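You operate a simulated robot arm through the tools that you are given. There is no shell and no other tool. Be economical: measure what you need, move in short steps, check, and stop when the job is done.

You run a simulated two-armed robot. Do the job below in one go: nothing can be reset, and whatever is moved stays where it is left.

Task
Wipe up the spill on the top of the white table with the cloth and put it back.
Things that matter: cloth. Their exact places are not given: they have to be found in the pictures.

Only the result counts: the job must be done as asked and must still hold three seconds after the hand-in. Knocking over, shifting, dropping, spilling or breaking anything else fails it. Flat cloth is picked up by pressing the open fingertips on it (5 to 10 N) and closing them slowly along it; thin cloth reads only 2 to 8 mm in the jaws.

Robot
Two 7-joint arms with two-finger parallel grippers on one trunk, on a base that drives. Base frame: it is fixed to the floor where the robot stands at the start and does not move with it; the origin is under the middle of the robot, x ahead of it, y to its left, z up; the surface under the hand at the start is at about z = 0.74. Units: m, degrees, N and s.
The left shoulder is at the start at [0.121, 0.174, 1.056], the right one opposite. With the tool pointing down near the work surface each hand reaches from about 0.34 to 0.76 m from the robot's upright axis, wherever it stands, measured 20 degrees to its own side. Payload 3.6 kg a hand.
Tool frame (each hand has its own): the origin (TCP) lies between the finger pads and is the grasp point; the fingertips stand 0.03 m ahead of it; z points along the fingers, y is the line along which they close. The gripper opens to 0.11 m. The fingers are 0.02 m wide and 0.01 m thick; the gripper's body (0.048 by 0.112 m) begins 0.055 m behind the TCP.
Orientation is that of the tool frame in the base frame, as a unit quaternion [x, y, z, w]. With the fingers straight down and closing along the base's y, the tool's x points along the base's -x, its y along +y and its z along -z.

Tools
- The arms move only by the tool nudge_tool. It takes "left_steps", "right_steps" or both (then of equal length, played together; a hand with none holds still); each is text: rows parted by semicolons, each of 7 numbers parted by spaces: the shift along the tool's x, y, z in m, then the turn, a rotation vector about the tool's x, y, z in degrees, then the finger opening in m, from 0 to 0.11. In form: x y z wx wy wz claw; .... A call has 1 to 20 rows; each row shifts and turns the commanded pose from where the row before left it, along the tool's axes as they then stand. Each row takes 0.2 s and may step no farther than 0.05 m and 8.6 degrees from the row before; otherwise, or with a gripper value out of range, the whole call is refused. A pose out of reach is approached as far as the arm can. The call stops where the force on the tool passes 40 N (or 10 N more than at its start, if that is more) or the arm is blocked; 0.2 s more then pass. Each finger travels about 0.153 m/s and halts on what it meets, pressing with about 28 N; the grip force reading is that of the motor and also rises with nothing between the fingers. The clock runs only during rows and for 0.2 s after the last one: add rows that do not move to give the fingers time. The reply holds the time, the measured pose of the TCP, the force on the tool along the base axes, the opening and the grip force, in the units named above and with some noise, with the torque about the TCP (base axes, N m) and any sound that the robot's microphone picked up.
- Cameras (640 x 400 px; columns grow to the right, rows downward): "scene" is now at [0.2182, 0.0055, 1.2091]; the picture's right is [0.02, -1.00, 0.00], its down [-0.80, -0.01, -0.60] and it looks along [0.60, 0.01, -0.80] (base axes); focal length 221 px, centre (320, 200). "left" rides on the left gripper at [0.073, -0.017, -0.103] in its tool frame; the picture's right is [0.23, 0.97, 0.00], its down [-0.76, 0.18, -0.62] and it looks along [-0.61, 0.14, 0.78] (tool axes); focal length 222 px, centre (320, 200). "right" rides on the right gripper at [0.073, 0.017, -0.103] in its tool frame; the picture's right is [-0.23, 0.97, 0.00], its down [-0.76, -0.18, -0.62] and it looks along [-0.61, -0.14, 0.78] (tool axes); focal length 222 px, centre (320, 200).
- camera(camera): a new picture of that camera. The clock stands still meanwhile.
- slide_trunk(by): slides the trunk up (or, below 0, down) by that many m; the arms and the scene camera ride with it, the base frame stays. It gives what a move gives, with no picture.
- roll_base(legs): drives the robot by 1 to 6 legs, each [ahead, left, turn to the left] in m, m and degrees, along the robot's own axes; the way and the turn of a leg run together, so that a leg with both is an arc; at most 1.5 m and 180 degrees a leg. The arms and the cameras ride along, it lands a little off, and it stops where it bumps. It gives what a move gives.
- head_to(pan, tilt): turns the head with the scene camera to pan (to the left, within 86 degrees either way) and tilt (down, from -29 to 69), counted from straight ahead of the robot. It gives what a move gives.
- locate(camera, pixels): for up to 12 pixels [column, row] of the newest picture of that camera ("zoom" is the newest enlarged one), the place [x, y, z] in the base frame of the surface seen there, good to about 0.002 m, but the place of the scene camera against the robot may be out by one fixed shift of up to 0.012 m in any direction. The clock stands still meanwhile.
- enlarge(camera, box): a new picture of the part [left, top, right, bottom] of that camera's present view, enlarged. The clock stands still meanwhile.
- close_job(): hands the job in; it is judged then, once.

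Keep the steps short. Do not move on a guess: measure, check each grasp and each placing, and mend mistakes. In all there are 80 turns and 58 pictures (those below and enlarged ones count). Leave the grippers open and the arms clear of the work at the hand-in unless told otherwise, and finish with a single line.

The tools are called after "Request:" by a JSON object that holds its "fn" and its "kwargs". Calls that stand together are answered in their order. nudge_tool: Moves the arms, as the interface text tells. Its arguments: {"type":"object","properties":{"left_steps":{"type":"string"},"right_steps":{"type":"string"}},"required":[]} The other tools are called the same way: slide_trunk (by) slides the trunk up or down; roll_base (legs) drives the base; head_to (pan, tilt) turns the head that bears the scene camera; camera (camera) takes a picture; locate (camera, pixels) gives the place of the surface under pixels of a picture; enlarge (camera, box) takes an enlarged picture of a part of a camera's view; close_job () hands the job in.

At the start:

```text
time: 0.0
left_tool_pos: [0.487, 0.2396, 0.9966]
left_tcp_rot: [-0.001, 1.0, 0.0, 0.0]
left_contact_force: [0.2, -0.3, -1.0]
left_torque: [-0.02, -0.01, -0.02]
left_gripper_width: 0.11
left_grip_force: 0.1
right_tool_pos: [0.4138, -0.1441, 0.9967]
right_tcp_rot: [0.0, 1.0, 0.0, -0.001]
right_contact_force: [-0.2, -0.1, 0.2]
right_torque: [0.03, 0.01, -0.02]
right_gripper_width: 0.1102
right_grip_force: 0.1
trunk travel left (down, up): [-0.175, 0.588]
robot x, y, heading: [-0.0001, -0.0001, 0.2]
head pan, tilt: [1.0, 53.3]
```

scene: 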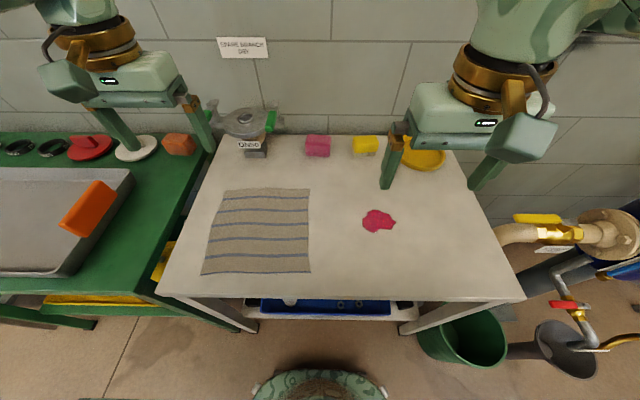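
right: 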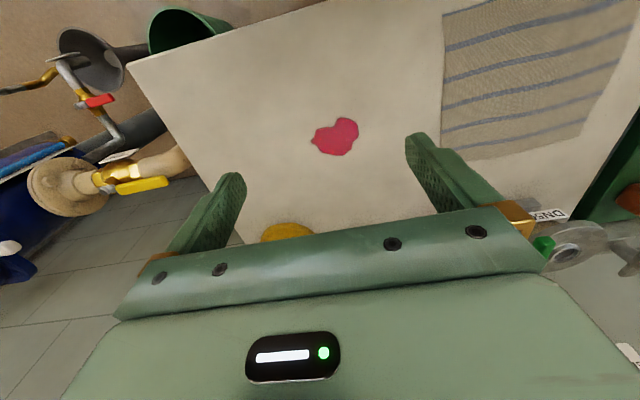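
left: 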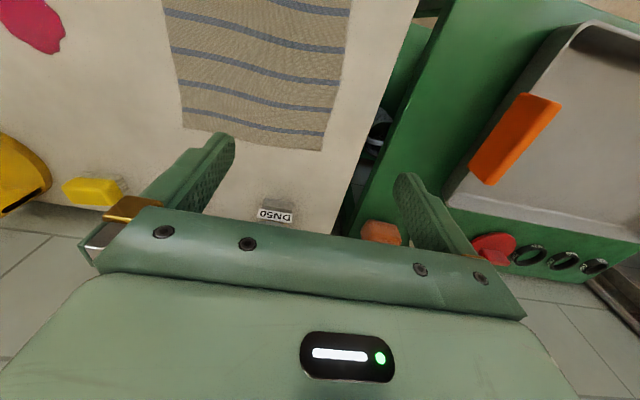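

I see the striped cloth (corners near (226,190), (309,189), (310,272), (202,273)) and the red spill around (378,220). I'll measure these and the table edges first.

Request:
{"fn": "locate", "kwargs": {"camera": "scene", "pixels": [[227, 191], [308, 190], [308, 271], [204, 272], [262, 230], [378, 220], [363, 221], [395, 221], [378, 209], [378, 231], [345, 220], [330, 285]]}}

Request:
{"fn": "locate", "kwargs": {"camera": "right", "pixels": [[336, 136], [312, 138], [358, 130], [340, 119], [336, 154], [443, 20], [443, 152]]}}

Request:
{"fn": "locate", "kwargs": {"camera": "left", "pixels": [[184, 125], [322, 149], [347, 10], [165, 12], [260, 70], [90, 190], [275, 215]]}}

Request:
{"fn": "enlarge", "kwargs": {"camera": "scene", "box": [190, 120, 450, 290]}}

```text
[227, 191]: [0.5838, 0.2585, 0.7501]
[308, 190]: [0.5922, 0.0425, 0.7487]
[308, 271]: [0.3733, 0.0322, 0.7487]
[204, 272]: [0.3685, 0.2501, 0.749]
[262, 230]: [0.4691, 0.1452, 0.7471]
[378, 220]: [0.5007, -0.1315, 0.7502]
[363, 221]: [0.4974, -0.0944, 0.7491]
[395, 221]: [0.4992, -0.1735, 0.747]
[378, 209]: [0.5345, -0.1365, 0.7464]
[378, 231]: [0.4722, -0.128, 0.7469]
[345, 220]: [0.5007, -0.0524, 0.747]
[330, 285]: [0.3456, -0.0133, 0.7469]
```

```text
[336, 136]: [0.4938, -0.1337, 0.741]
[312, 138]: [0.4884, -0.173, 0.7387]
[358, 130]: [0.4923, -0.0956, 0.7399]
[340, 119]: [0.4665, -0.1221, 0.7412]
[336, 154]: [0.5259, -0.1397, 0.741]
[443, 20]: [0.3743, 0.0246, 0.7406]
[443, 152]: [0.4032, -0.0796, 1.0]
```

```text
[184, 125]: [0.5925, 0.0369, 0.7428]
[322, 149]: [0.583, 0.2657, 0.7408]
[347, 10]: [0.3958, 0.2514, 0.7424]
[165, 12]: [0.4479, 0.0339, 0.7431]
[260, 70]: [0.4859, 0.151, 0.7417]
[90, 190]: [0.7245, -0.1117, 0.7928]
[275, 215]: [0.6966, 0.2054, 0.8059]
```

```text
2.35 times, centred on (320, 205) of scene
```

zoom: 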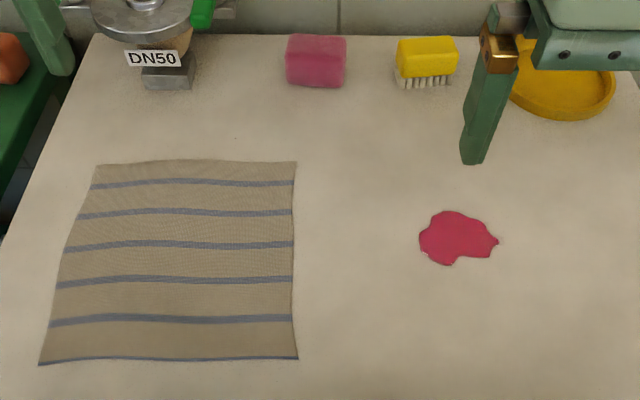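

The cloth lies flat, about x 0.37–0.59 and y 0.03–0.26, with the table at z≈0.741. The spill is centred near (0.495, -0.133) and is about 0.08 × 0.06. I'll hold the cloth near its right and left edges with both hands, so it can slide over the spill and back while staying spread. First I move both hands above the grasp points with the fingertips 3 cm above the table.

Request:
{"fn": "nudge_tool", "kwargs": {"left_steps": "0.00025 -0.0022 0.0246 0 0 0 0.04; 0.00025 -0.0022 0.0246 0 0 0 0.04; 0.00025 -0.0022 0.0246 0 0 0 0.04; 0.00025 -0.0022 0.0246 0 0 0 0.04; 0.00025 -0.0022 0.0246 0 0 0 0.04; 0.00025 -0.0022 0.0246 0 0 0 0.04; 0.00025 -0.0022 0.0246 0 0 0 0.04; 0.00025 -0.0022 0.0246 0 0 0 0.04; 0 0 0 0 0 0 0.04", "right_steps": "-0.0089 0.02675 0.0246 0 0 0 0.04; -0.0089 0.02675 0.0246 0 0 0 0.04; -0.0089 0.02675 0.0246 0 0 0 0.04; -0.0089 0.02675 0.0246 0 0 0 0.04; -0.0089 0.02675 0.0246 0 0 0 0.04; -0.0089 0.02675 0.0246 0 0 0 0.04; -0.0089 0.02675 0.0246 0 0 0 0.04; -0.0089 0.02675 0.0246 0 0 0 0.04; 0 0 0 0 0 0 0.04"}}

Request:
{"fn": "camera", "kwargs": {"camera": "scene"}}

```text
time: 2.0
left_tool_pos: [0.4852, 0.2213, 0.7993]
left_tcp_rot: [0.0, 1.0, 0.0, 0.0]
left_contact_force: [0.4, -0.4, 0.1]
left_torque: [0.02, 0.0, -0.01]
left_gripper_width: 0.04
left_grip_force: 0.0
right_tool_pos: [0.4856, 0.0741, 0.801]
right_tcp_rot: [0.001, 1.0, 0.0, 0.0]
right_contact_force: [-0.2, -1.1, -0.1]
right_torque: [0.0, 0.0, 0.01]
right_gripper_width: 0.0401
right_grip_force: 0.2
trunk travel left (down, up): [-0.175, 0.588]
robot x, y, heading: [0.0015, -0.0015, -0.0]
head pan, tilt: [1.0, 53.3]
```

```text
53 pictures are left
```

scene: 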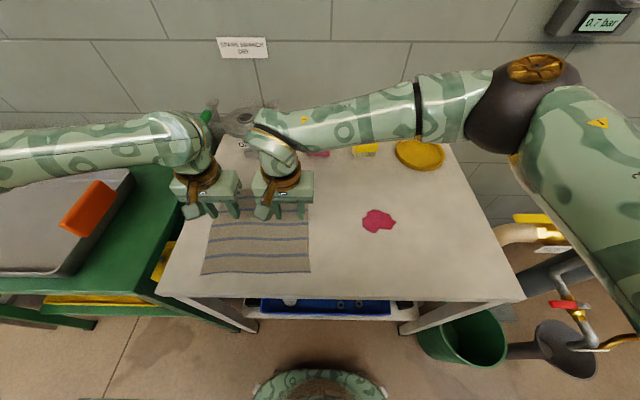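

Both hands are in place with clearance between them. Next I lower them to just above the cloth, then slowly.

Request:
{"fn": "nudge_tool", "kwargs": {"left_steps": "0 0 0.012 0 0 0 0.04; 0 0 0.012 0 0 0 0.04; 0 0 0.002 0 0 0 0.04; 0 0 0.002 0 0 0 0.04; 0 0 0 0 0 0 0.04", "right_steps": "0 -0.004 0.013 0 0 0 0.04; 0 0 0.013 0 0 0 0.04; 0 0 0.002 0 0 0 0.04; 0 0 0.002 0 0 0 0.04; 0 0 0 0 0 0 0.04"}}

Request:
{"fn": "camera", "kwargs": {"camera": "right"}}

Request:
{"fn": "camera", "kwargs": {"camera": "left"}}

```text
time: 3.2
left_tool_pos: [0.4833, 0.2205, 0.7729]
left_tcp_rot: [0.0, 1.0, 0.0, 0.0]
left_contact_force: [0.2, 0.2, -0.6]
left_torque: [0.0, 0.0, 0.01]
left_gripper_width: 0.0399
left_grip_force: 0.1
right_tool_pos: [0.4862, 0.0666, 0.7704]
right_tcp_rot: [-0.001, 1.0, -0.001, 0.001]
right_contact_force: [2.8, -0.8, 13.3]
right_torque: [-0.26, -0.04, 0.06]
right_gripper_width: 0.0402
right_grip_force: 0.0
trunk travel left (down, up): [-0.175, 0.588]
robot x, y, heading: [0.0022, -0.002, -0.0]
head pan, tilt: [1.0, 53.3]
```

```text
52 pictures are left
```

right: 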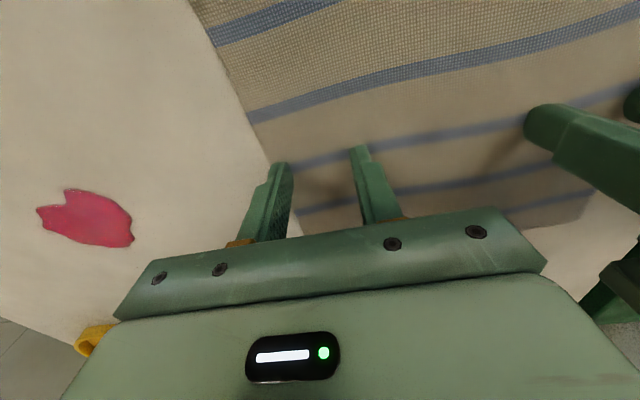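

```text
51 pictures are left
```

left: 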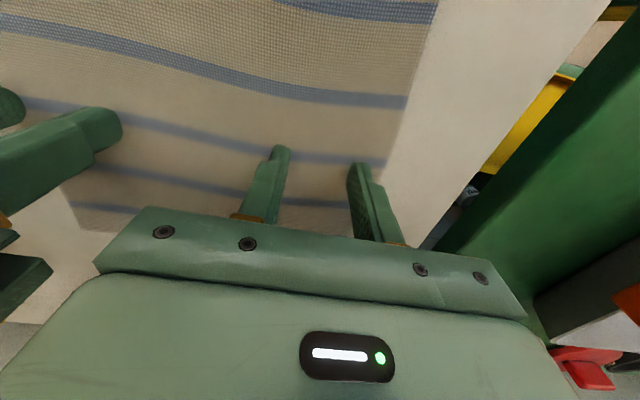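

The right hand already presses at 13 N, and its outer finger is right at the cloth edge (280,165). I'll lift it a little, shift it 10 mm inward and press again lightly. The left hand shifts 4 mm inward and descends.

Request:
{"fn": "nudge_tool", "kwargs": {"left_steps": "0 -0.004 -0.004 0 0 0 0.04; 0 0 0.003 0 0 0 0.04; 0 0 0.001 0 0 0 0.04; 0 0 0.001 0 0 0 0.04; 0 0 0.001 0 0 0 0.04; 0 0 0 0 0 0 0.04", "right_steps": "0 0 -0.006 0 0 0 0.04; 0 0.01 0 0 0 0 0.04; 0 0 0.002 0 0 0 0.04; 0 0 0.002 0 0 0 0.04; 0 0 0.001 0 0 0 0.04; 0 0 0 0 0 0 0.04"}}

```text
time: 4.6
left_tool_pos: [0.4848, 0.218, 0.7723]
left_tcp_rot: [-0.001, 1.0, 0.0, 0.001]
left_contact_force: [-0.9, 0.3, 7.0]
left_torque: [0.15, 0.04, 0.03]
left_gripper_width: 0.0401
left_grip_force: 0.0
right_tool_pos: [0.4847, 0.0771, 0.7711]
right_tcp_rot: [0.0, 1.0, 0.0, 0.001]
right_contact_force: [0.6, 0.7, 3.8]
right_torque: [-0.1, -0.03, 0.06]
right_gripper_width: 0.04
right_grip_force: 0.0
trunk travel left (down, up): [-0.175, 0.588]
robot x, y, heading: [0.0011, 0.0019, 0.0]
head pan, tilt: [1.0, 53.3]
```

Left reads 7 N and right 4 N. I press the right hand 0.5 mm more and close both slowly along the cloth.

Request:
{"fn": "nudge_tool", "kwargs": {"left_steps": "0 0 0 0 0 0 0.04; 0 0 0 0 0 0 0.037; 0 0 0 0 0 0 0.034; 0 0 0 0 0 0 0.031; 0 0 0 0 0 0 0.028; 0 0 0 0 0 0 0.025; 0 0 0 0 0 0 0.022; 0 0 0 0 0 0 0.019; 0 0 0 0 0 0 0.016; 0 0 0 0 0 0 0.013; 0 0 0 0 0 0 0.01; 0 0 0 0 0 0 0.007; 0 0 0 0 0 0 0.004; 0 0 0 0 0 0 0; 0 0 0 0 0 0 0; 0 0 0 0 0 0 0", "right_steps": "0 0 0.0005 0 0 0 0.04; 0 0 0 0 0 0 0.037; 0 0 0 0 0 0 0.034; 0 0 0 0 0 0 0.031; 0 0 0 0 0 0 0.028; 0 0 0 0 0 0 0.025; 0 0 0 0 0 0 0.022; 0 0 0 0 0 0 0.019; 0 0 0 0 0 0 0.016; 0 0 0 0 0 0 0.013; 0 0 0 0 0 0 0.01; 0 0 0 0 0 0 0.007; 0 0 0 0 0 0 0.004; 0 0 0 0 0 0 0; 0 0 0 0 0 0 0; 0 0 0 0 0 0 0"}}

Request:
{"fn": "camera", "kwargs": {"camera": "right"}}

Request:
{"fn": "camera", "kwargs": {"camera": "left"}}

```text
time: 8.0
left_tool_pos: [0.4844, 0.2176, 0.7715]
left_tcp_rot: [-0.001, 1.0, 0.0, 0.0]
left_contact_force: [-0.3, 0.9, 1.6]
left_torque: [0.06, 0.02, 0.01]
left_gripper_width: 0.0021
left_grip_force: 28.2
right_tool_pos: [0.4851, 0.0749, 0.7706]
right_tcp_rot: [0.0, 1.0, 0.0, 0.001]
right_contact_force: [0.5, -2.1, 22.5]
right_torque: [-0.17, -0.04, 0.0]
right_gripper_width: 0.0002
right_grip_force: 28.0
trunk travel left (down, up): [-0.175, 0.588]
robot x, y, heading: [0.0012, -0.0001, 0.2]
head pan, tilt: [1.0, 53.3]
```

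```text
50 pictures are left
```

right: 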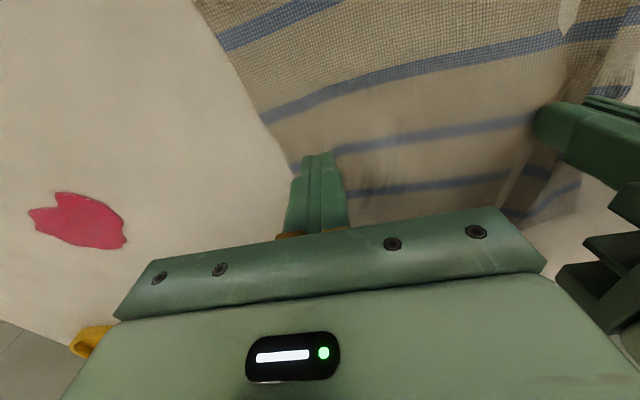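

```text
49 pictures are left
```

left: 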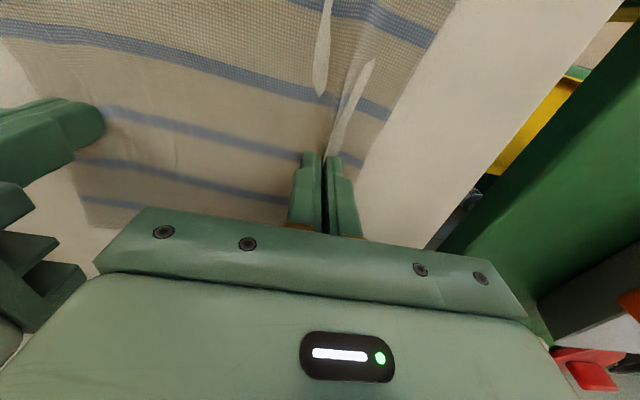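

The left hand holds cloth (2.1 mm). The right slipped and is empty (0.2 mm). I open and lift the right hand slightly to see where the edge is now.

Request:
{"fn": "nudge_tool", "kwargs": {"right_steps": "0 0 -0.006 0 0 0 0.01; 0 0 -0.02 0 0 0 0.04; 0 0 0 0 0 0 0.04"}}

Request:
{"fn": "camera", "kwargs": {"camera": "right"}}

Request:
{"fn": "camera", "kwargs": {"camera": "scene"}}

```text
time: 8.8
left_tool_pos: [0.4852, 0.2172, 0.7716]
left_tcp_rot: [-0.001, 1.0, 0.0, 0.001]
left_contact_force: [-0.1, -0.5, 10.4]
left_torque: [0.0, 0.01, 0.0]
left_gripper_width: 0.0019
left_grip_force: 28.2
right_tool_pos: [0.4844, 0.0758, 0.7966]
right_tcp_rot: [-0.001, 1.0, -0.001, 0.0]
right_contact_force: [0.1, 0.0, 0.7]
right_torque: [0.01, 0.0, -0.01]
right_gripper_width: 0.0396
right_grip_force: 0.2
trunk travel left (down, up): [-0.175, 0.588]
robot x, y, heading: [-0.0032, -0.0008, 0.2]
head pan, tilt: [1.0, 53.3]
```

```text
48 pictures are left
```

right: 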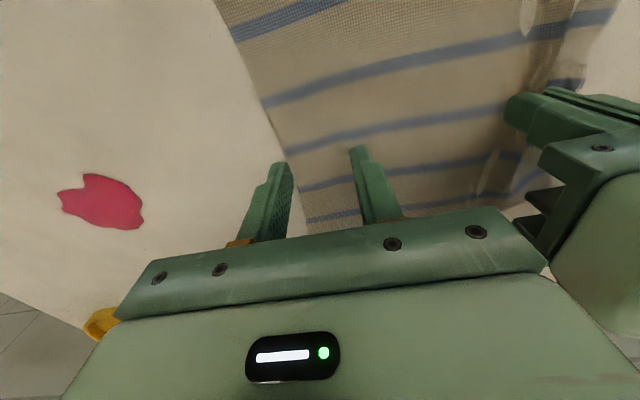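

```text
47 pictures are left
```

scene: 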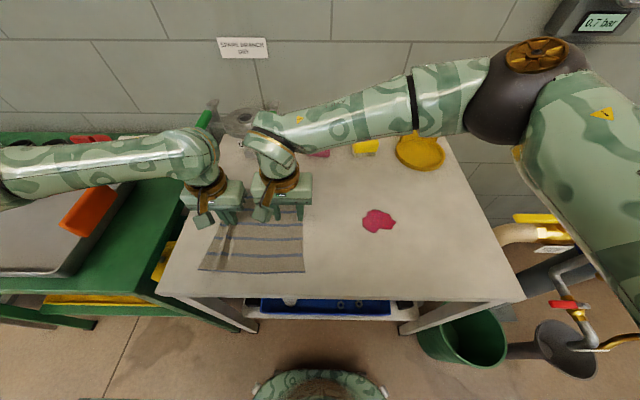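

Request:
{"fn": "locate", "kwargs": {"camera": "right", "pixels": [[262, 100], [282, 150], [245, 60], [305, 215], [325, 150]]}}

```text
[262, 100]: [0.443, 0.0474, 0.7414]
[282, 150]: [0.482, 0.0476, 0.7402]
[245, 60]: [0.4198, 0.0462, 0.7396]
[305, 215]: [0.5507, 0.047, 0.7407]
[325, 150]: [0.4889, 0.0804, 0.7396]
```

The edge is now at y≈0.0475. I move the right TCP to y≈0.083 so both fingers land on cloth, and press down softly.

Request:
{"fn": "nudge_tool", "kwargs": {"right_steps": "0 0.0075 0.012 0 0 0 0.04; 0 0 0.0105 0 0 0 0.04; 0 0 0.001 0 0 0 0.04; 0 0 0.001 0 0 0 0.04; 0 0 0.001 0 0 0 0.04; 0 0 0 0 0 0 0.04"}}

```text
time: 10.2
left_tool_pos: [0.4859, 0.2181, 0.771]
left_tcp_rot: [-0.001, 1.0, 0.0, 0.0]
left_contact_force: [2.3, 0.3, 12.6]
left_torque: [0.07, -0.07, -0.02]
left_gripper_width: 0.002
left_grip_force: 27.9
right_tool_pos: [0.4846, 0.0841, 0.7713]
right_tcp_rot: [0.0, 1.0, 0.001, 0.0]
right_contact_force: [-0.1, -0.4, 1.0]
right_torque: [-0.01, -0.01, 0.02]
right_gripper_width: 0.0401
right_grip_force: 0.5
trunk travel left (down, up): [-0.175, 0.588]
robot x, y, heading: [-0.0027, -0.0004, -0.1]
head pan, tilt: [1.0, 53.3]
```

Request:
{"fn": "nudge_tool", "kwargs": {"right_steps": "0 0 0.0008 0 0 0 0.04; 0 0 0 0 0 0 0.04", "left_steps": "0 0 -0.0008 0 0 0 0; 0 0 0 0 0 0 0"}}

```text
time: 10.8
left_tool_pos: [0.4833, 0.2174, 0.7712]
left_tcp_rot: [0.0, 1.0, 0.0, 0.0]
left_contact_force: [1.3, 0.0, 8.2]
left_torque: [0.02, -0.06, 0.0]
left_gripper_width: 0.0021
left_grip_force: 27.7
right_tool_pos: [0.4834, 0.0838, 0.7706]
right_tcp_rot: [-0.001, 1.0, 0.0, 0.0]
right_contact_force: [-0.5, -2.2, 8.7]
right_torque: [-0.25, 0.01, 0.03]
right_gripper_width: 0.0407
right_grip_force: 0.7
trunk travel left (down, up): [-0.175, 0.588]
robot x, y, heading: [0.0014, 0.0015, -0.1]
head pan, tilt: [1.0, 53.3]
```

The right hand reads 8.7 N, within the range. I close it slowly.

Request:
{"fn": "nudge_tool", "kwargs": {"right_steps": "0 0 0 0 0 0 0.038; 0 0 0 0 0 0 0.036; 0 0 0 0 0 0 0.034; 0 0 0 0 0 0 0.032; 0 0 0 0 0 0 0.03; 0 0 0 0 0 0 0.028; 0 0 0 0 0 0 0.026; 0 0 0 0 0 0 0.024; 0 0 0 0 0 0 0.022; 0 0 0 0 0 0 0.02"}}

Request:
{"fn": "camera", "kwargs": {"camera": "right"}}

```text
time: 13.0
left_tool_pos: [0.4845, 0.2175, 0.7703]
left_tcp_rot: [0.0, 1.0, -0.001, 0.001]
left_contact_force: [-0.3, 0.3, 2.3]
left_torque: [0.03, 0.05, 0.01]
left_gripper_width: 0.0022
left_grip_force: 28.1
right_tool_pos: [0.484, 0.0847, 0.7712]
right_tcp_rot: [0.0, 1.0, 0.0, 0.001]
right_contact_force: [0.6, -0.1, 17.7]
right_torque: [-0.17, -0.03, -0.02]
right_gripper_width: 0.0192
right_grip_force: 0.1
trunk travel left (down, up): [-0.175, 0.588]
robot x, y, heading: [-0.001, -0.0019, -0.3]
head pan, tilt: [1.0, 53.3]
```

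```text
46 pictures are left
```

right: 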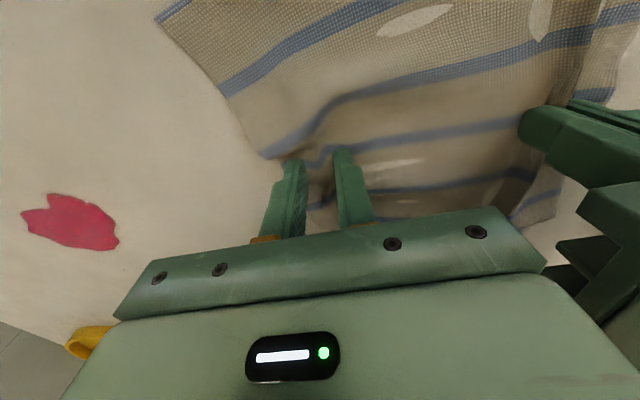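

A fold is forming between the right fingers, but the force rose to 18 N. I ease up 0.5 mm and keep closing.

Request:
{"fn": "nudge_tool", "kwargs": {"right_steps": "0 0 -0.0005 0 0 0 0.018; 0 0 0 0 0 0 0.016; 0 0 0 0 0 0 0.014; 0 0 0 0 0 0 0.012; 0 0 0 0 0 0 0.01; 0 0 0 0 0 0 0.008; 0 0 0 0 0 0 0.006; 0 0 0 0 0 0 0.004; 0 0 0 0 0 0 0.002; 0 0 0 0 0 0 0; 0 0 0 0 0 0 0; 0 0 0 0 0 0 0"}}

Request:
{"fn": "camera", "kwargs": {"camera": "right"}}

```text
time: 15.6
left_tool_pos: [0.4826, 0.2179, 0.7703]
left_tcp_rot: [-0.001, 1.0, 0.0, 0.001]
left_contact_force: [0.7, -0.5, 3.9]
left_torque: [-0.01, 0.02, 0.02]
left_gripper_width: 0.002
left_grip_force: 28.1
right_tool_pos: [0.484, 0.0832, 0.7729]
right_tcp_rot: [0.0, 1.0, 0.0, 0.001]
right_contact_force: [0.4, 0.5, 10.9]
right_torque: [-0.05, -0.02, 0.02]
right_gripper_width: 0.0021
right_grip_force: 28.3
trunk travel left (down, up): [-0.175, 0.588]
robot x, y, heading: [-0.0017, 0.0008, -0.0]
head pan, tilt: [1.0, 53.3]
```

```text
45 pictures are left
```

right: 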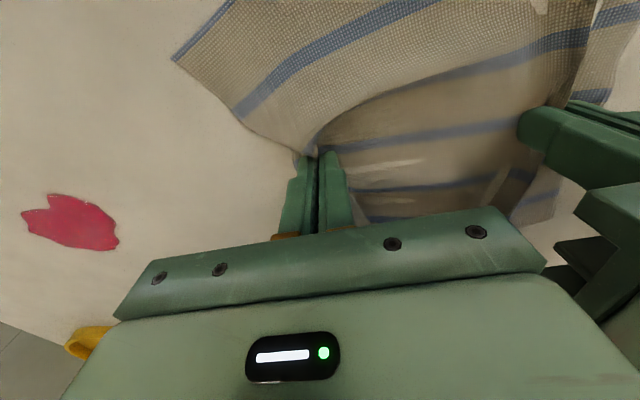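

Both hands hold cloth (2 mm each). I lift them 8 mm and carry the cloth together toward the spill, 0.17 m in -y.

Request:
{"fn": "nudge_tool", "kwargs": {"left_steps": "0 0 -0.008 0 0 0 0; -0.001 -0.017 0 0 0 0 0; -0.001 -0.017 0 0 0 0 0; -0.001 -0.017 0 0 0 0 0; -0.001 -0.017 0 0 0 0 0; -0.001 -0.017 0 0 0 0 0; -0.001 -0.017 0 0 0 0 0; -0.001 -0.017 0 0 0 0 0; -0.001 -0.017 0 0 0 0 0; -0.001 -0.017 0 0 0 0 0; -0.001 -0.017 0 0 0 0 0; 0 0 0 0 0 0 0", "right_steps": "0 0 -0.008 0 0 0 0; -0.001 -0.017 0 0 0 0 0; -0.001 -0.017 0 0 0 0 0; -0.001 -0.017 0 0 0 0 0; -0.001 -0.017 0 0 0 0 0; -0.001 -0.017 0 0 0 0 0; -0.001 -0.017 0 0 0 0 0; -0.001 -0.017 0 0 0 0 0; -0.001 -0.017 0 0 0 0 0; -0.001 -0.017 0 0 0 0 0; -0.001 -0.017 0 0 0 0 0; 0 0 0 0 0 0 0"}}

Request:
{"fn": "camera", "kwargs": {"camera": "scene"}}

Request:
{"fn": "camera", "kwargs": {"camera": "right"}}

```text
time: 18.2
left_tool_pos: [0.4945, 0.049, 0.7777]
left_tcp_rot: [-0.001, 1.0, 0.0, -0.001]
left_contact_force: [-0.3, -2.7, -0.4]
left_torque: [-0.09, 0.01, 0.07]
left_gripper_width: 0.002
left_grip_force: 27.7
right_tool_pos: [0.4967, -0.0876, 0.7779]
right_tcp_rot: [0.0, 1.0, 0.0, -0.001]
right_contact_force: [-0.1, 2.8, 0.8]
right_torque: [0.1, -0.01, -0.02]
right_gripper_width: 0.0016
right_grip_force: 27.1
trunk travel left (down, up): [-0.175, 0.588]
robot x, y, heading: [0.0002, 0.0026, -0.2]
head pan, tilt: [1.0, 53.3]
```

```text
44 pictures are left
```

scene: 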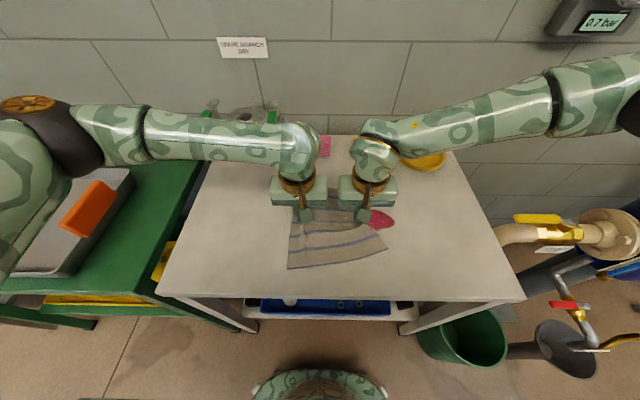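

```text
43 pictures are left
```

right: 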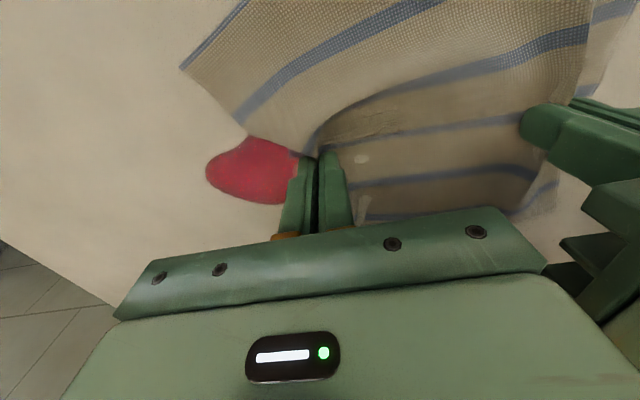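

The cloth is now at the spill's left rim. I lower the right hand onto the table and check the pressure.

Request:
{"fn": "nudge_tool", "kwargs": {"left_steps": "0 0 0.003 0 0 0 0; 0 0 0.001 0 0 0 0; 0 0 0 0 0 0 0", "right_steps": "0 0 0.004 0 0 0 0; 0 0 0.003 0 0 0 0; 0 0 0 0 0 0 0"}}

```text
time: 19.0
left_tool_pos: [0.4956, 0.0471, 0.7737]
left_tcp_rot: [-0.001, 1.0, 0.0, 0.0]
left_contact_force: [1.6, -1.2, 0.2]
left_torque: [-0.01, -0.01, 0.02]
left_gripper_width: 0.0017
left_grip_force: 27.5
right_tool_pos: [0.495, -0.0871, 0.7726]
right_tcp_rot: [0.0, 1.0, 0.0, 0.0]
right_contact_force: [0.7, 0.5, 3.5]
right_torque: [-0.02, -0.01, -0.05]
right_gripper_width: 0.0016
right_grip_force: 28.0
trunk travel left (down, up): [-0.175, 0.588]
robot x, y, heading: [-0.001, 0.0018, -0.0]
head pan, tilt: [1.0, 53.3]
```

The right hand touches at 3.5 N. I add a touch more pressure and wipe 0.1 m in -y with both hands moving together.

Request:
{"fn": "nudge_tool", "kwargs": {"left_steps": "0 -0.005 0 0 0 0 0; 0 -0.01 0 0 0 0 0; 0 -0.01 0 0 0 0 0; 0 -0.01 0 0 0 0 0; 0 -0.01 0 0 0 0 0; 0 -0.01 0 0 0 0 0; 0 -0.01 0 0 0 0 0; 0 -0.01 0 0 0 0 0; 0 -0.01 0 0 0 0 0; 0 -0.01 0 0 0 0 0; 0 -0.005 0 0 0 0 0; 0 0 0 0 0 0 0", "right_steps": "0 -0.005 0.0006 0 0 0 0; 0 -0.01 0 0 0 0 0; 0 -0.01 0 0 0 0 0; 0 -0.01 0 0 0 0 0; 0 -0.01 0 0 0 0 0; 0 -0.01 0 0 0 0 0; 0 -0.01 0 0 0 0 0; 0 -0.01 0 0 0 0 0; 0 -0.01 0 0 0 0 0; 0 -0.01 0 0 0 0 0; 0 -0.005 0 0 0 0 0; 0 0 0 0 0 0 0"}}

Request:
{"fn": "camera", "kwargs": {"camera": "scene"}}

Request:
{"fn": "camera", "kwargs": {"camera": "right"}}

```text
time: 21.6
left_tool_pos: [0.4945, -0.0525, 0.7743]
left_tcp_rot: [0.0, 1.0, 0.0, 0.001]
left_contact_force: [0.0, -1.8, 0.4]
left_torque: [-0.06, 0.03, 0.04]
left_gripper_width: 0.0019
left_grip_force: 27.9
right_tool_pos: [0.4951, -0.1873, 0.7722]
right_tcp_rot: [0.001, 1.0, -0.001, -0.001]
right_contact_force: [0.1, 2.7, 0.8]
right_torque: [0.11, 0.06, -0.03]
right_gripper_width: 0.0019
right_grip_force: 27.5
trunk travel left (down, up): [-0.175, 0.588]
robot x, y, heading: [-0.0027, 0.0024, 0.1]
head pan, tilt: [1.0, 53.3]
```

```text
42 pictures are left
```

scene: 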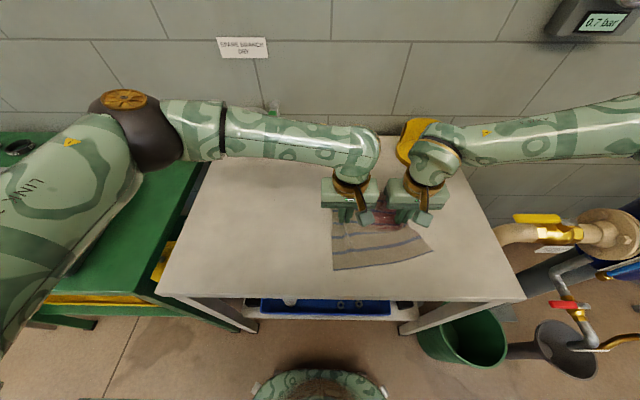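

```text
41 pictures are left
```

right: 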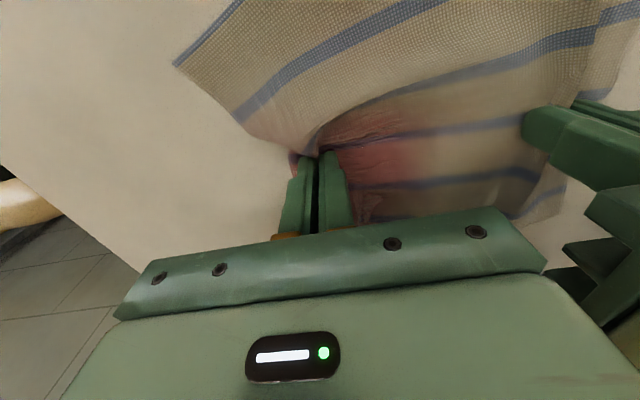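

The cloth has taken up red stain. But the yellow dish near (415,140) looks different, so I check it up close.

Request:
{"fn": "enlarge", "kwargs": {"camera": "scene", "box": [340, 90, 500, 190]}}

Request:
{"fn": "locate", "kwargs": {"camera": "scene", "pixels": [[405, 150], [410, 130], [425, 122], [400, 145], [400, 158], [430, 128]]}}

```text
4.00 times, centred on (420, 140) of scene
```

zoom: 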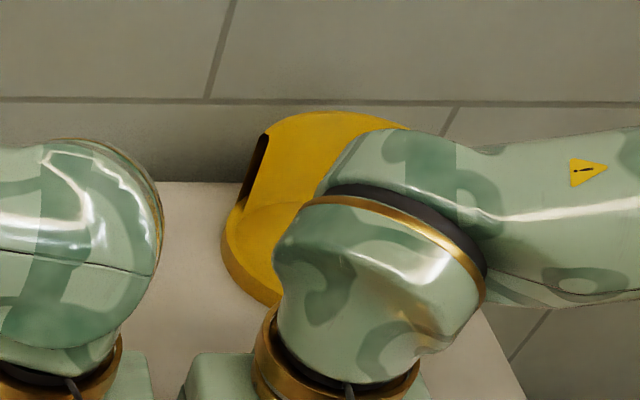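

```text
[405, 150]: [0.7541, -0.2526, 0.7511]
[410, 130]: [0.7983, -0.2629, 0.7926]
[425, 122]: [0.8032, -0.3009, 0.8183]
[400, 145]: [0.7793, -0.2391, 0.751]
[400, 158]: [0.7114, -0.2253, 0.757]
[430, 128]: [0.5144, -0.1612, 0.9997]
```

The dish is a dustpan with a tall back that the arm had been hiding. It hasn't moved. I wipe back +y with a little more pressure to see what is left of the spill.

Request:
{"fn": "nudge_tool", "kwargs": {"left_steps": "0 0.005 0 0 0 0 0; 0 0.01 0 0 0 0 0; 0 0.01 0 0 0 0 0; 0 0.01 0 0 0 0 0; 0 0.01 0 0 0 0 0; 0 0.01 0 0 0 0 0; 0 0.01 0 0 0 0 0; 0 0.01 0 0 0 0 0; 0 0.01 0 0 0 0 0; 0 0.01 0 0 0 0 0; 0 0.01 0 0 0 0 0; 0 0.005 0 0 0 0 0; 0 0 0 0 0 0 0", "right_steps": "0 0.005 0.001 0 0 0 0; 0 0.01 0 0 0 0 0; 0 0.01 0 0 0 0 0; 0 0.01 0 0 0 0 0; 0 0.01 0 0 0 0 0; 0 0.01 0 0 0 0 0; 0 0.01 0 0 0 0 0; 0 0.01 0 0 0 0 0; 0 0.01 0 0 0 0 0; 0 0.01 0 0 0 0 0; 0 0.01 0 0 0 0 0; 0 0.005 0 0 0 0 0; 0 0 0 0 0 0 0"}}

Request:
{"fn": "camera", "kwargs": {"camera": "right"}}

Request:
{"fn": "enlarge", "kwargs": {"camera": "scene", "box": [270, 160, 450, 280]}}

```text
time: 24.4
left_tool_pos: [0.4942, 0.0565, 0.7755]
left_tcp_rot: [0.0, 1.0, 0.0, 0.001]
left_contact_force: [0.3, -1.0, 0.3]
left_torque: [-0.06, 0.0, 0.02]
left_gripper_width: 0.0021
left_grip_force: 28.4
right_tool_pos: [0.4934, -0.0777, 0.7716]
right_tcp_rot: [0.001, 1.0, 0.0, 0.003]
right_contact_force: [3.9, -10.7, 34.3]
right_torque: [-0.47, 0.05, 0.07]
right_gripper_width: 0.002
right_grip_force: 28.2
trunk travel left (down, up): [-0.175, 0.588]
robot x, y, heading: [0.004, 0.0013, 0.1]
head pan, tilt: [1.0, 53.3]
```

```text
39 pictures are left
```

right: 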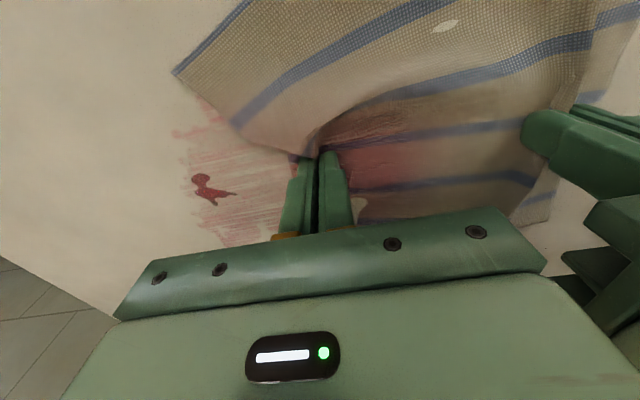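

```text
3.33 times, centred on (360, 220) of scene
```

zoom: 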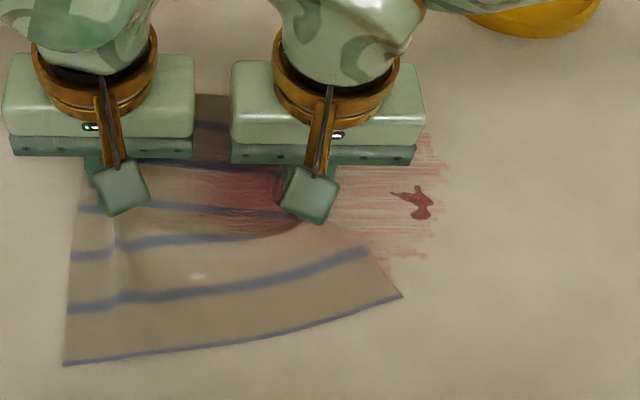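

Most of the spill is gone. Streaks and a small blob at (208,188) in the right view remain, and the right force of 34 N is too high. I measure the remaining area.

Request:
{"fn": "locate", "kwargs": {"camera": "right", "pixels": [[205, 188], [232, 194], [180, 132], [200, 100], [195, 225], [225, 240], [180, 185], [262, 160], [175, 70]]}}

Request:
{"fn": "nudge_tool", "kwargs": {"left_steps": "0 0 0 0 0 0 0; 0 0 0 0 0 0 0", "right_steps": "0 0 -0.001 0 0 0 0; 0 0 0 0 0 0 0"}}

```text
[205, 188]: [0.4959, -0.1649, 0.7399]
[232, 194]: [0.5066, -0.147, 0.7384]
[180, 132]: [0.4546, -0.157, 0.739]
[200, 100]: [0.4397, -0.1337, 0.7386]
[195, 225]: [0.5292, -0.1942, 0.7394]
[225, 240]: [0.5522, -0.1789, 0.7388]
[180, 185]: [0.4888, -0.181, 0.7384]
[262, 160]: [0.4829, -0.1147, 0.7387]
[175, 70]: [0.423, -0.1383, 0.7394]
```

```text
time: 25.0
left_tool_pos: [0.4952, 0.0569, 0.7741]
left_tcp_rot: [-0.001, 1.0, 0.0, 0.001]
left_contact_force: [-0.4, -0.6, 0.6]
left_torque: [-0.03, -0.02, 0.01]
left_gripper_width: 0.002
left_grip_force: 28.0
right_tool_pos: [0.4934, -0.0769, 0.7713]
right_tcp_rot: [-0.001, 1.0, 0.0, 0.001]
right_contact_force: [5.1, -7.5, 25.5]
right_torque: [-0.32, 0.01, 0.02]
right_gripper_width: 0.0022
right_grip_force: 28.4
trunk travel left (down, up): [-0.175, 0.588]
robot x, y, heading: [0.001, -0.0041, -0.3]
head pan, tilt: [1.0, 53.3]
```

Streaks cover roughly x 0.44–0.55 and y -0.2…-0.08. I scrub in lanes: out at x≈0.51 and back at x≈0.53, lighter on the return because force rises that way.

Request:
{"fn": "nudge_tool", "kwargs": {"left_steps": "-0.015 0 0 0 0 0 0; 0 -0.015 0 0 0 0 0; 0 -0.015 0 0 0 0 0; 0 -0.015 0 0 0 0 0; 0 -0.015 0 0 0 0 0; 0 -0.015 0 0 0 0 0; 0 -0.015 0 0 0 0 0; 0 -0.015 0 0 0 0 0; 0 -0.015 0 0 0 0 0; -0.018 0 0 0 0 0 0; 0 0.015 0 0 0 0 0; 0 0.015 0 0 0 0 0; 0 0.015 0 0 0 0 0; 0 0.015 0 0 0 0 0; 0 0.015 0 0 0 0 0; 0 0.015 0 0 0 0 0; 0 0.015 0 0 0 0 0; 0 0.015 0 0 0 0 0; 0 0 0 0 0 0 0", "right_steps": "-0.015 0 0 0 0 0 0; 0 -0.015 0 0 0 0 0; 0 -0.015 0 0 0 0 0; 0 -0.015 0 0 0 0 0; 0 -0.015 0 0 0 0 0; 0 -0.015 0 0 0 0 0; 0 -0.015 0 0 0 0 0; 0 -0.015 0 0 0 0 0; 0 -0.015 0 0 0 0 0; -0.018 0 -0.0005 0 0 0 0; 0 0.015 0 0 0 0 0; 0 0.015 0 0 0 0 0; 0 0.015 0 0 0 0 0; 0 0.015 0 0 0 0 0; 0 0.015 0 0 0 0 0; 0 0.015 0 0 0 0 0; 0 0.015 0 0 0 0 0; 0 0.015 0 0 0 0 0; 0 0 0 0 0 0 0"}}

Request:
{"fn": "camera", "kwargs": {"camera": "right"}}

Request:
{"fn": "enlarge", "kwargs": {"camera": "scene", "box": [270, 160, 450, 280]}}

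```text
time: 29.0
left_tool_pos: [0.5277, 0.0586, 0.774]
left_tcp_rot: [0.0, 1.0, 0.0, 0.0]
left_contact_force: [0.4, -1.7, -1.1]
left_torque: [-0.08, 0.0, 0.03]
left_gripper_width: 0.0023
left_grip_force: 27.9
right_tool_pos: [0.5277, -0.0758, 0.7723]
right_tcp_rot: [-0.001, 1.0, 0.0, -0.001]
right_contact_force: [-0.3, -0.8, 7.6]
right_torque: [-0.02, 0.07, -0.02]
right_gripper_width: 0.0019
right_grip_force: 27.9
trunk travel left (down, up): [-0.175, 0.588]
robot x, y, heading: [0.0002, -0.005, -0.1]
head pan, tilt: [1.0, 53.3]
```

```text
37 pictures are left
```

right: 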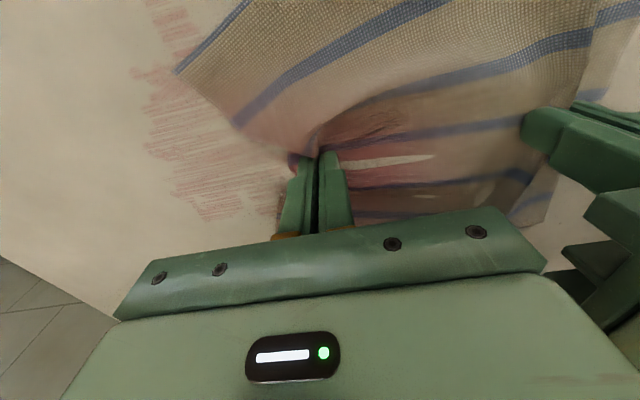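

```text
3.33 times, centred on (360, 220) of scene
```

zoom: 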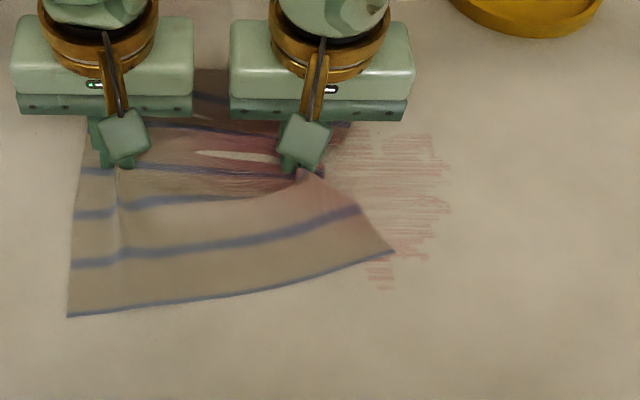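

The blob is gone and only faint streaks remain. I measure their extent.

Request:
{"fn": "locate", "kwargs": {"camera": "right", "pixels": [[140, 72], [160, 5], [190, 50], [205, 220], [150, 110], [155, 150], [270, 215]]}}

```text
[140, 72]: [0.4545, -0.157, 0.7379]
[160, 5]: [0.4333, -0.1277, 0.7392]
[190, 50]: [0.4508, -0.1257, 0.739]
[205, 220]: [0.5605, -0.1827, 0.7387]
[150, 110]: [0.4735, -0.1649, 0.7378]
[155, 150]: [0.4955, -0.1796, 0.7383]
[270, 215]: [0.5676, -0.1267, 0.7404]
```

Streaks span x 0.43–0.565. I continue with lanes at x≈0.545 (out) and 0.562 (back).

Request:
{"fn": "nudge_tool", "kwargs": {"left_steps": "-0.018 0 0 0 0 0 0; 0 -0.015 0 0 0 0 0; 0 -0.015 0 0 0 0 0; 0 -0.015 0 0 0 0 0; 0 -0.015 0 0 0 0 0; 0 -0.015 0 0 0 0 0; 0 -0.015 0 0 0 0 0; 0 -0.015 0 0 0 0 0; 0 -0.015 0 0 0 0 0; -0.017 0 0 0 0 0 0; 0 0.015 0 0 0 0 0; 0 0.015 0 0 0 0 0; 0 0.015 0 0 0 0 0; 0 0.015 0 0 0 0 0; 0 0.015 0 0 0 0 0; 0 0.015 0 0 0 0 0; 0 0.015 0 0 0 0 0; 0 0.015 0 0 0 0 0; 0 0 0 0 0 0 0", "right_steps": "-0.018 0 0.0005 0 0 0 0; 0 -0.015 0.0003 0 0 0 0; 0 -0.015 0 0 0 0 0; 0 -0.015 0 0 0 0 0; 0 -0.015 0 0 0 0 0; 0 -0.015 0 0 0 0 0; 0 -0.015 0 0 0 0 0; 0 -0.015 0 0 0 0 0; 0 -0.015 0 0 0 0 0; -0.017 0 -0.0003 0 0 0 0; 0 0.015 0 0 0 0 0; 0 0.015 0 0 0 0 0; 0 0.015 0 0 0 0 0; 0 0.015 0 0 0 0 0; 0 0.015 0 0 0 0 0; 0 0.015 0 0 0 0 0; 0 0.015 0 0 0 0 0; 0 0.015 0 0 0 0 0; 0 0 0 0 0 0 0"}}

Request:
{"fn": "camera", "kwargs": {"camera": "right"}}

```text
time: 33.0
left_tool_pos: [0.5633, 0.0578, 0.7769]
left_tcp_rot: [0.0, 1.0, 0.0, 0.001]
left_contact_force: [-1.0, -1.4, -0.3]
left_torque: [-0.07, -0.01, 0.02]
left_gripper_width: 0.0022
left_grip_force: 28.0
right_tool_pos: [0.5635, -0.0769, 0.7724]
right_tcp_rot: [0.0, 1.0, 0.0, 0.001]
right_contact_force: [0.0, -6.0, 27.9]
right_torque: [-0.26, 0.14, 0.03]
right_gripper_width: 0.0017
right_grip_force: 28.1
trunk travel left (down, up): [-0.175, 0.588]
robot x, y, heading: [-0.0006, -0.0021, -0.1]
head pan, tilt: [1.0, 53.3]
```

```text
35 pictures are left
```

right: 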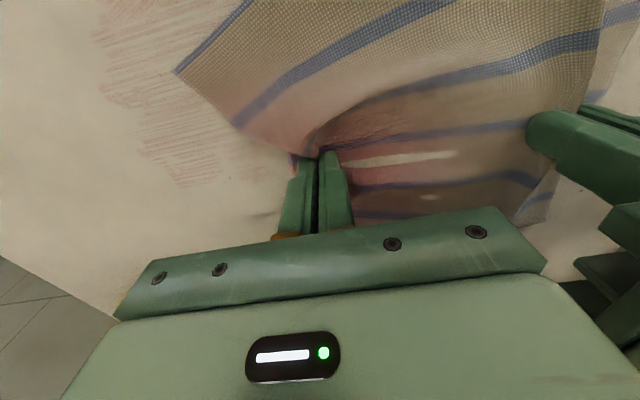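

Streaks at the far side are nearly gone. Next lanes: out at x≈0.53 and back at ≈0.51, slightly lighter.

Request:
{"fn": "nudge_tool", "kwargs": {"left_steps": "0.033 0 0 0 0 0 0; 0 -0.015 0 0 0 0 0; 0 -0.015 0 0 0 0 0; 0 -0.015 0 0 0 0 0; 0 -0.015 0 0 0 0 0; 0 -0.015 0 0 0 0 0; 0 -0.015 0 0 0 0 0; 0 -0.015 0 0 0 0 0; 0 -0.015 0 0 0 0 0; 0.018 0 0 0 0 0 0; 0 0.015 0 0 0 0 0; 0 0.015 0 0 0 0 0; 0 0.015 0 0 0 0 0; 0 0.015 0 0 0 0 0; 0 0.015 0 0 0 0 0; 0 0.015 0 0 0 0 0; 0 0.015 0 0 0 0 0; 0 0.015 0 0 0 0 0; 0 0 0 0 0 0 0", "right_steps": "0.033 0 -0.0002 0 0 0 0; 0 -0.015 0 0 0 0 0; 0 -0.015 0 0 0 0 0; 0 -0.015 0 0 0 0 0; 0 -0.015 0 0 0 0 0; 0 -0.015 0 0 0 0 0; 0 -0.015 0 0 0 0 0; 0 -0.015 0 0 0 0 0; 0 -0.015 0 0 0 0 0; 0.018 0 -0.0005 0 0 0 0; 0 0.015 0 0 0 0 0; 0 0.015 0 0 0 0 0; 0 0.015 0 0 0 0 0; 0 0.015 0 0 0 0 0; 0 0.015 0 0 0 0 0; 0 0.015 0 0 0 0 0; 0 0.015 0 0 0 0 0; 0 0.015 0 0 0 0 0; 0 0 0 0 0 0 0"}}

```text
time: 37.0
left_tool_pos: [0.5114, 0.0587, 0.7742]
left_tcp_rot: [0.0, 1.0, 0.0, 0.0]
left_contact_force: [0.8, -2.0, 0.4]
left_torque: [-0.05, 0.0, 0.02]
left_gripper_width: 0.0021
left_grip_force: 28.1
right_tool_pos: [0.5112, -0.0757, 0.7719]
right_tcp_rot: [-0.001, 1.0, 0.001, -0.001]
right_contact_force: [-0.3, 1.9, 1.2]
right_torque: [0.03, 0.0, 0.03]
right_gripper_width: 0.0016
right_grip_force: 28.0
trunk travel left (down, up): [-0.175, 0.588]
robot x, y, heading: [0.004, 0.0002, 0.1]
head pan, tilt: [1.0, 53.3]
```

The force dropped to 1 N here, so I press 1 mm more. Next lanes are at x≈0.49 and 0.472.

Request:
{"fn": "nudge_tool", "kwargs": {"left_steps": "0.02 0 0 0 0 0 0; 0 -0.015 0 0 0 0 0; 0 -0.015 0 0 0 0 0; 0 -0.015 0 0 0 0 0; 0 -0.015 0 0 0 0 0; 0 -0.015 0 0 0 0 0; 0 -0.015 0 0 0 0 0; 0 -0.015 0 0 0 0 0; 0 -0.015 0 0 0 0 0; 0.018 0 0 0 0 0 0; 0 0.015 0 0 0 0 0; 0 0.015 0 0 0 0 0; 0 0.015 0 0 0 0 0; 0 0.015 0 0 0 0 0; 0 0.015 0 0 0 0 0; 0 0.015 0 0 0 0 0; 0 0.015 0 0 0 0 0; 0 0.015 0 0 0 0 0; 0 0 0 0 0 0 0", "right_steps": "0.02 0 0.0012 0 0 0 0; 0 -0.015 0.0003 0 0 0 0; 0 -0.015 0 0 0 0 0; 0 -0.015 0 0 0 0 0; 0 -0.015 0 0 0 0 0; 0 -0.015 0 0 0 0 0; 0 -0.015 0 0 0 0 0; 0 -0.015 0 0 0 0 0; 0 -0.015 0 0 0 0 0; 0.018 0 -0.0003 0 0 0 0; 0 0.015 0 0 0 0 0; 0 0.015 0 0 0 0 0; 0 0.015 0 0 0 0 0; 0 0.015 0 0 0 0 0; 0 0.015 0 0 0 0 0; 0 0.015 0 0 0 0 0; 0 0.015 0 0 0 0 0; 0 0.015 0 0 0 0 0; 0 0 0 0 0 0 0"}}

Request:
{"fn": "camera", "kwargs": {"camera": "right"}}

```text
time: 41.0
left_tool_pos: [0.4735, 0.0565, 0.7763]
left_tcp_rot: [-0.001, 1.0, 0.0, 0.002]
left_contact_force: [0.0, 0.3, -0.4]
left_torque: [-0.01, 0.04, 0.01]
left_gripper_width: 0.002
left_grip_force: 28.0
right_tool_pos: [0.471, -0.0769, 0.7707]
right_tcp_rot: [0.0, 1.0, 0.0, 0.0]
right_contact_force: [1.6, -11.3, 35.5]
right_torque: [-0.44, 0.15, 0.08]
right_gripper_width: 0.0019
right_grip_force: 28.1
trunk travel left (down, up): [-0.175, 0.588]
robot x, y, heading: [-0.0015, -0.0039, 0.0]
head pan, tilt: [1.0, 53.3]
```

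```text
34 pictures are left
```

right: 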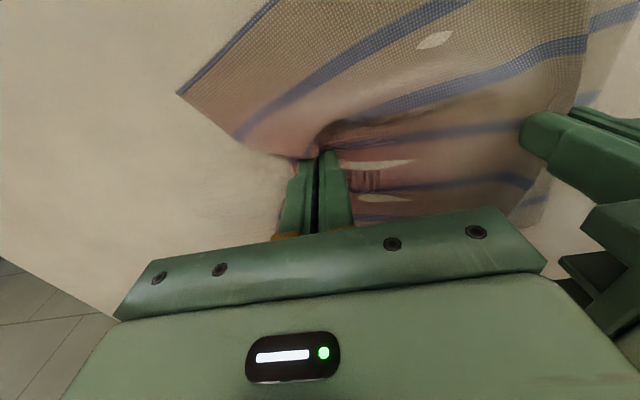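

Clean now apart from very faint marks. I ease off a little and do the last near lanes, x≈0.452 and 0.435.

Request:
{"fn": "nudge_tool", "kwargs": {"left_steps": "0.019 0 0 0 0 0 0; 0 -0.015 0 0 0 0 0; 0 -0.015 0 0 0 0 0; 0 -0.015 0 0 0 0 0; 0 -0.015 0 0 0 0 0; 0 -0.015 0 0 0 0 0; 0 -0.015 0 0 0 0 0; 0 -0.015 0 0 0 0 0; 0 -0.015 0 0 0 0 0; 0.018 0 0 0 0 0 0; 0 0.015 0 0 0 0 0; 0 0.015 0 0 0 0 0; 0 0.015 0 0 0 0 0; 0 0.015 0 0 0 0 0; 0 0.015 0 0 0 0 0; 0 0.015 0 0 0 0 0; 0 0.015 0 0 0 0 0; 0 0.015 0 0 0 0 0; 0 0 0 0 0 0 0", "right_steps": "0.019 0 -0.0005 0 0 0 0; 0 -0.015 0 0 0 0 0; 0 -0.015 0 0 0 0 0; 0 -0.015 0 0 0 0 0; 0 -0.015 0 0 0 0 0; 0 -0.015 0 0 0 0 0; 0 -0.015 0 0 0 0 0; 0 -0.015 0 0 0 0 0; 0 -0.015 0 0 0 0 0; 0.018 0 -0.0005 0 0 0 0; 0 0.015 0 0 0 0 0; 0 0.015 0 0 0 0 0; 0 0.015 0 0 0 0 0; 0 0.015 0 0 0 0 0; 0 0.015 0 0 0 0 0; 0 0.015 0 0 0 0 0; 0 0.015 0 0 0 0 0; 0 0.015 0 0 0 0 0; 0 0 0 0 0 0 0"}}

Request:
{"fn": "enlarge", "kwargs": {"camera": "scene", "box": [270, 160, 450, 280]}}

Request:
{"fn": "camera", "kwargs": {"camera": "right"}}

```text
time: 45.0
left_tool_pos: [0.4376, 0.0563, 0.7715]
left_tcp_rot: [-0.001, 1.0, 0.0, 0.0]
left_contact_force: [0.2, -0.4, -0.5]
left_torque: [-0.01, -0.03, 0.0]
left_gripper_width: 0.0021
left_grip_force: 27.6
right_tool_pos: [0.4361, -0.0749, 0.7712]
right_tcp_rot: [-0.002, 1.0, 0.0, -0.001]
right_contact_force: [-1.8, -0.1, 1.4]
right_torque: [-0.02, 0.02, 0.01]
right_gripper_width: 0.0018
right_grip_force: 27.9
trunk travel left (down, up): [-0.175, 0.588]
robot x, y, heading: [-0.0022, -0.0004, -0.1]
head pan, tilt: [1.0, 53.3]
```

```text
3.33 times, centred on (360, 220) of scene
```

zoom: 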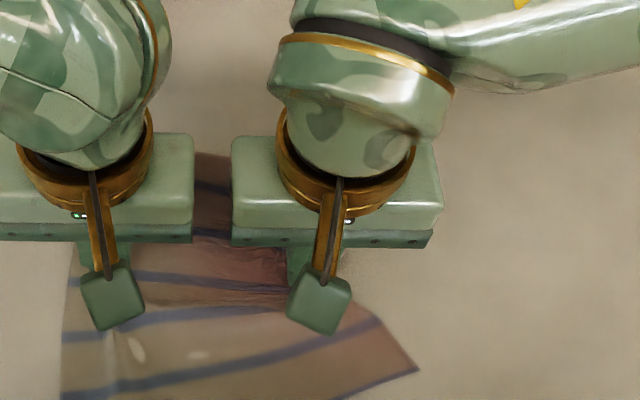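

```text
32 pictures are left
```

right: 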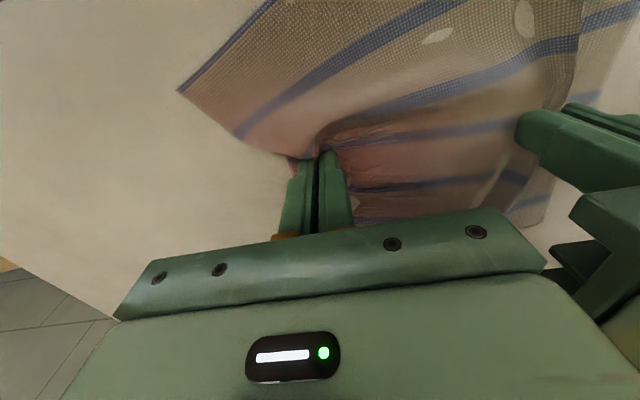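

The wiped area looks clean. Now I lift both hands 5 mm and carry the cloth back, +0.161 m in y and +0.048 m in x.

Request:
{"fn": "nudge_tool", "kwargs": {"left_steps": "0 0 -0.005 0 0 0 0; -0.0044 0.01464 0 0 0 0 0; -0.0044 0.01464 0 0 0 0 0; -0.0044 0.01464 0 0 0 0 0; -0.0044 0.01464 0 0 0 0 0; -0.0044 0.01464 0 0 0 0 0; -0.0044 0.01464 0 0 0 0 0; -0.0044 0.01464 0 0 0 0 0; -0.0044 0.01464 0 0 0 0 0; -0.0044 0.01464 0 0 0 0 0; -0.0044 0.01464 0 0 0 0 0; -0.0044 0.01464 0 0 0 0 0; 0 0 0 0 0 0 0", "right_steps": "0 0 -0.006 0 0 0 0; -0.0044 0.01464 0 0 0 0 0; -0.0044 0.01464 0 0 0 0 0; -0.0044 0.01464 0 0 0 0 0; -0.0044 0.01464 0 0 0 0 0; -0.0044 0.01464 0 0 0 0 0; -0.0044 0.01464 0 0 0 0 0; -0.0044 0.01464 0 0 0 0 0; -0.0044 0.01464 0 0 0 0 0; -0.0044 0.01464 0 0 0 0 0; -0.0044 0.01464 0 0 0 0 0; -0.0044 0.01464 0 0 0 0 0; 0 0 0 0 0 0 0"}}

Request:
{"fn": "camera", "kwargs": {"camera": "scene"}}

Request:
{"fn": "enlarge", "kwargs": {"camera": "scene", "box": [190, 150, 450, 290]}}

```text
time: 47.8
left_tool_pos: [0.4851, 0.2177, 0.7789]
left_tcp_rot: [0.0, 1.0, 0.0, 0.0]
left_contact_force: [-0.8, 0.1, 0.1]
left_torque: [0.01, -0.01, 0.02]
left_gripper_width: 0.0019
left_grip_force: 27.7
right_tool_pos: [0.4842, 0.086, 0.7769]
right_tcp_rot: [0.0, 1.0, 0.0, 0.0]
right_contact_force: [-0.3, 0.6, -0.1]
right_torque: [0.01, 0.0, 0.03]
right_gripper_width: 0.0019
right_grip_force: 28.2
trunk travel left (down, up): [-0.175, 0.588]
robot x, y, heading: [0.0011, -0.0, 0.1]
head pan, tilt: [1.0, 53.3]
```

```text
31 pictures are left
```

scene: 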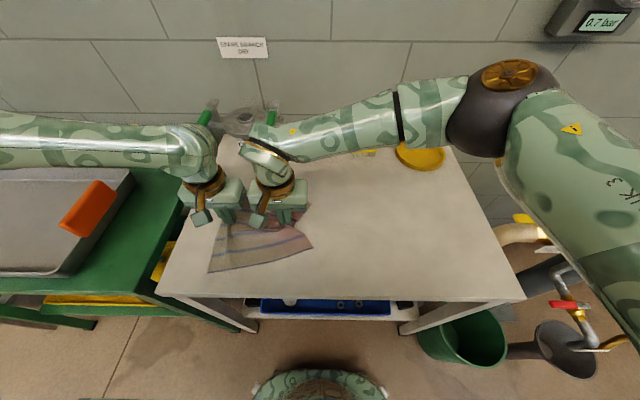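

```text
2.46 times, centred on (320, 220) of scene
```

zoom: 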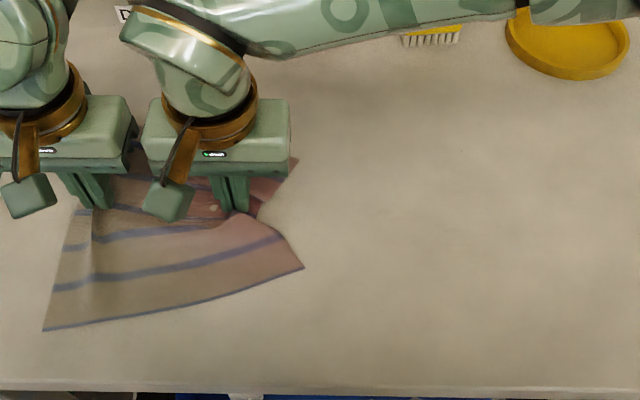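

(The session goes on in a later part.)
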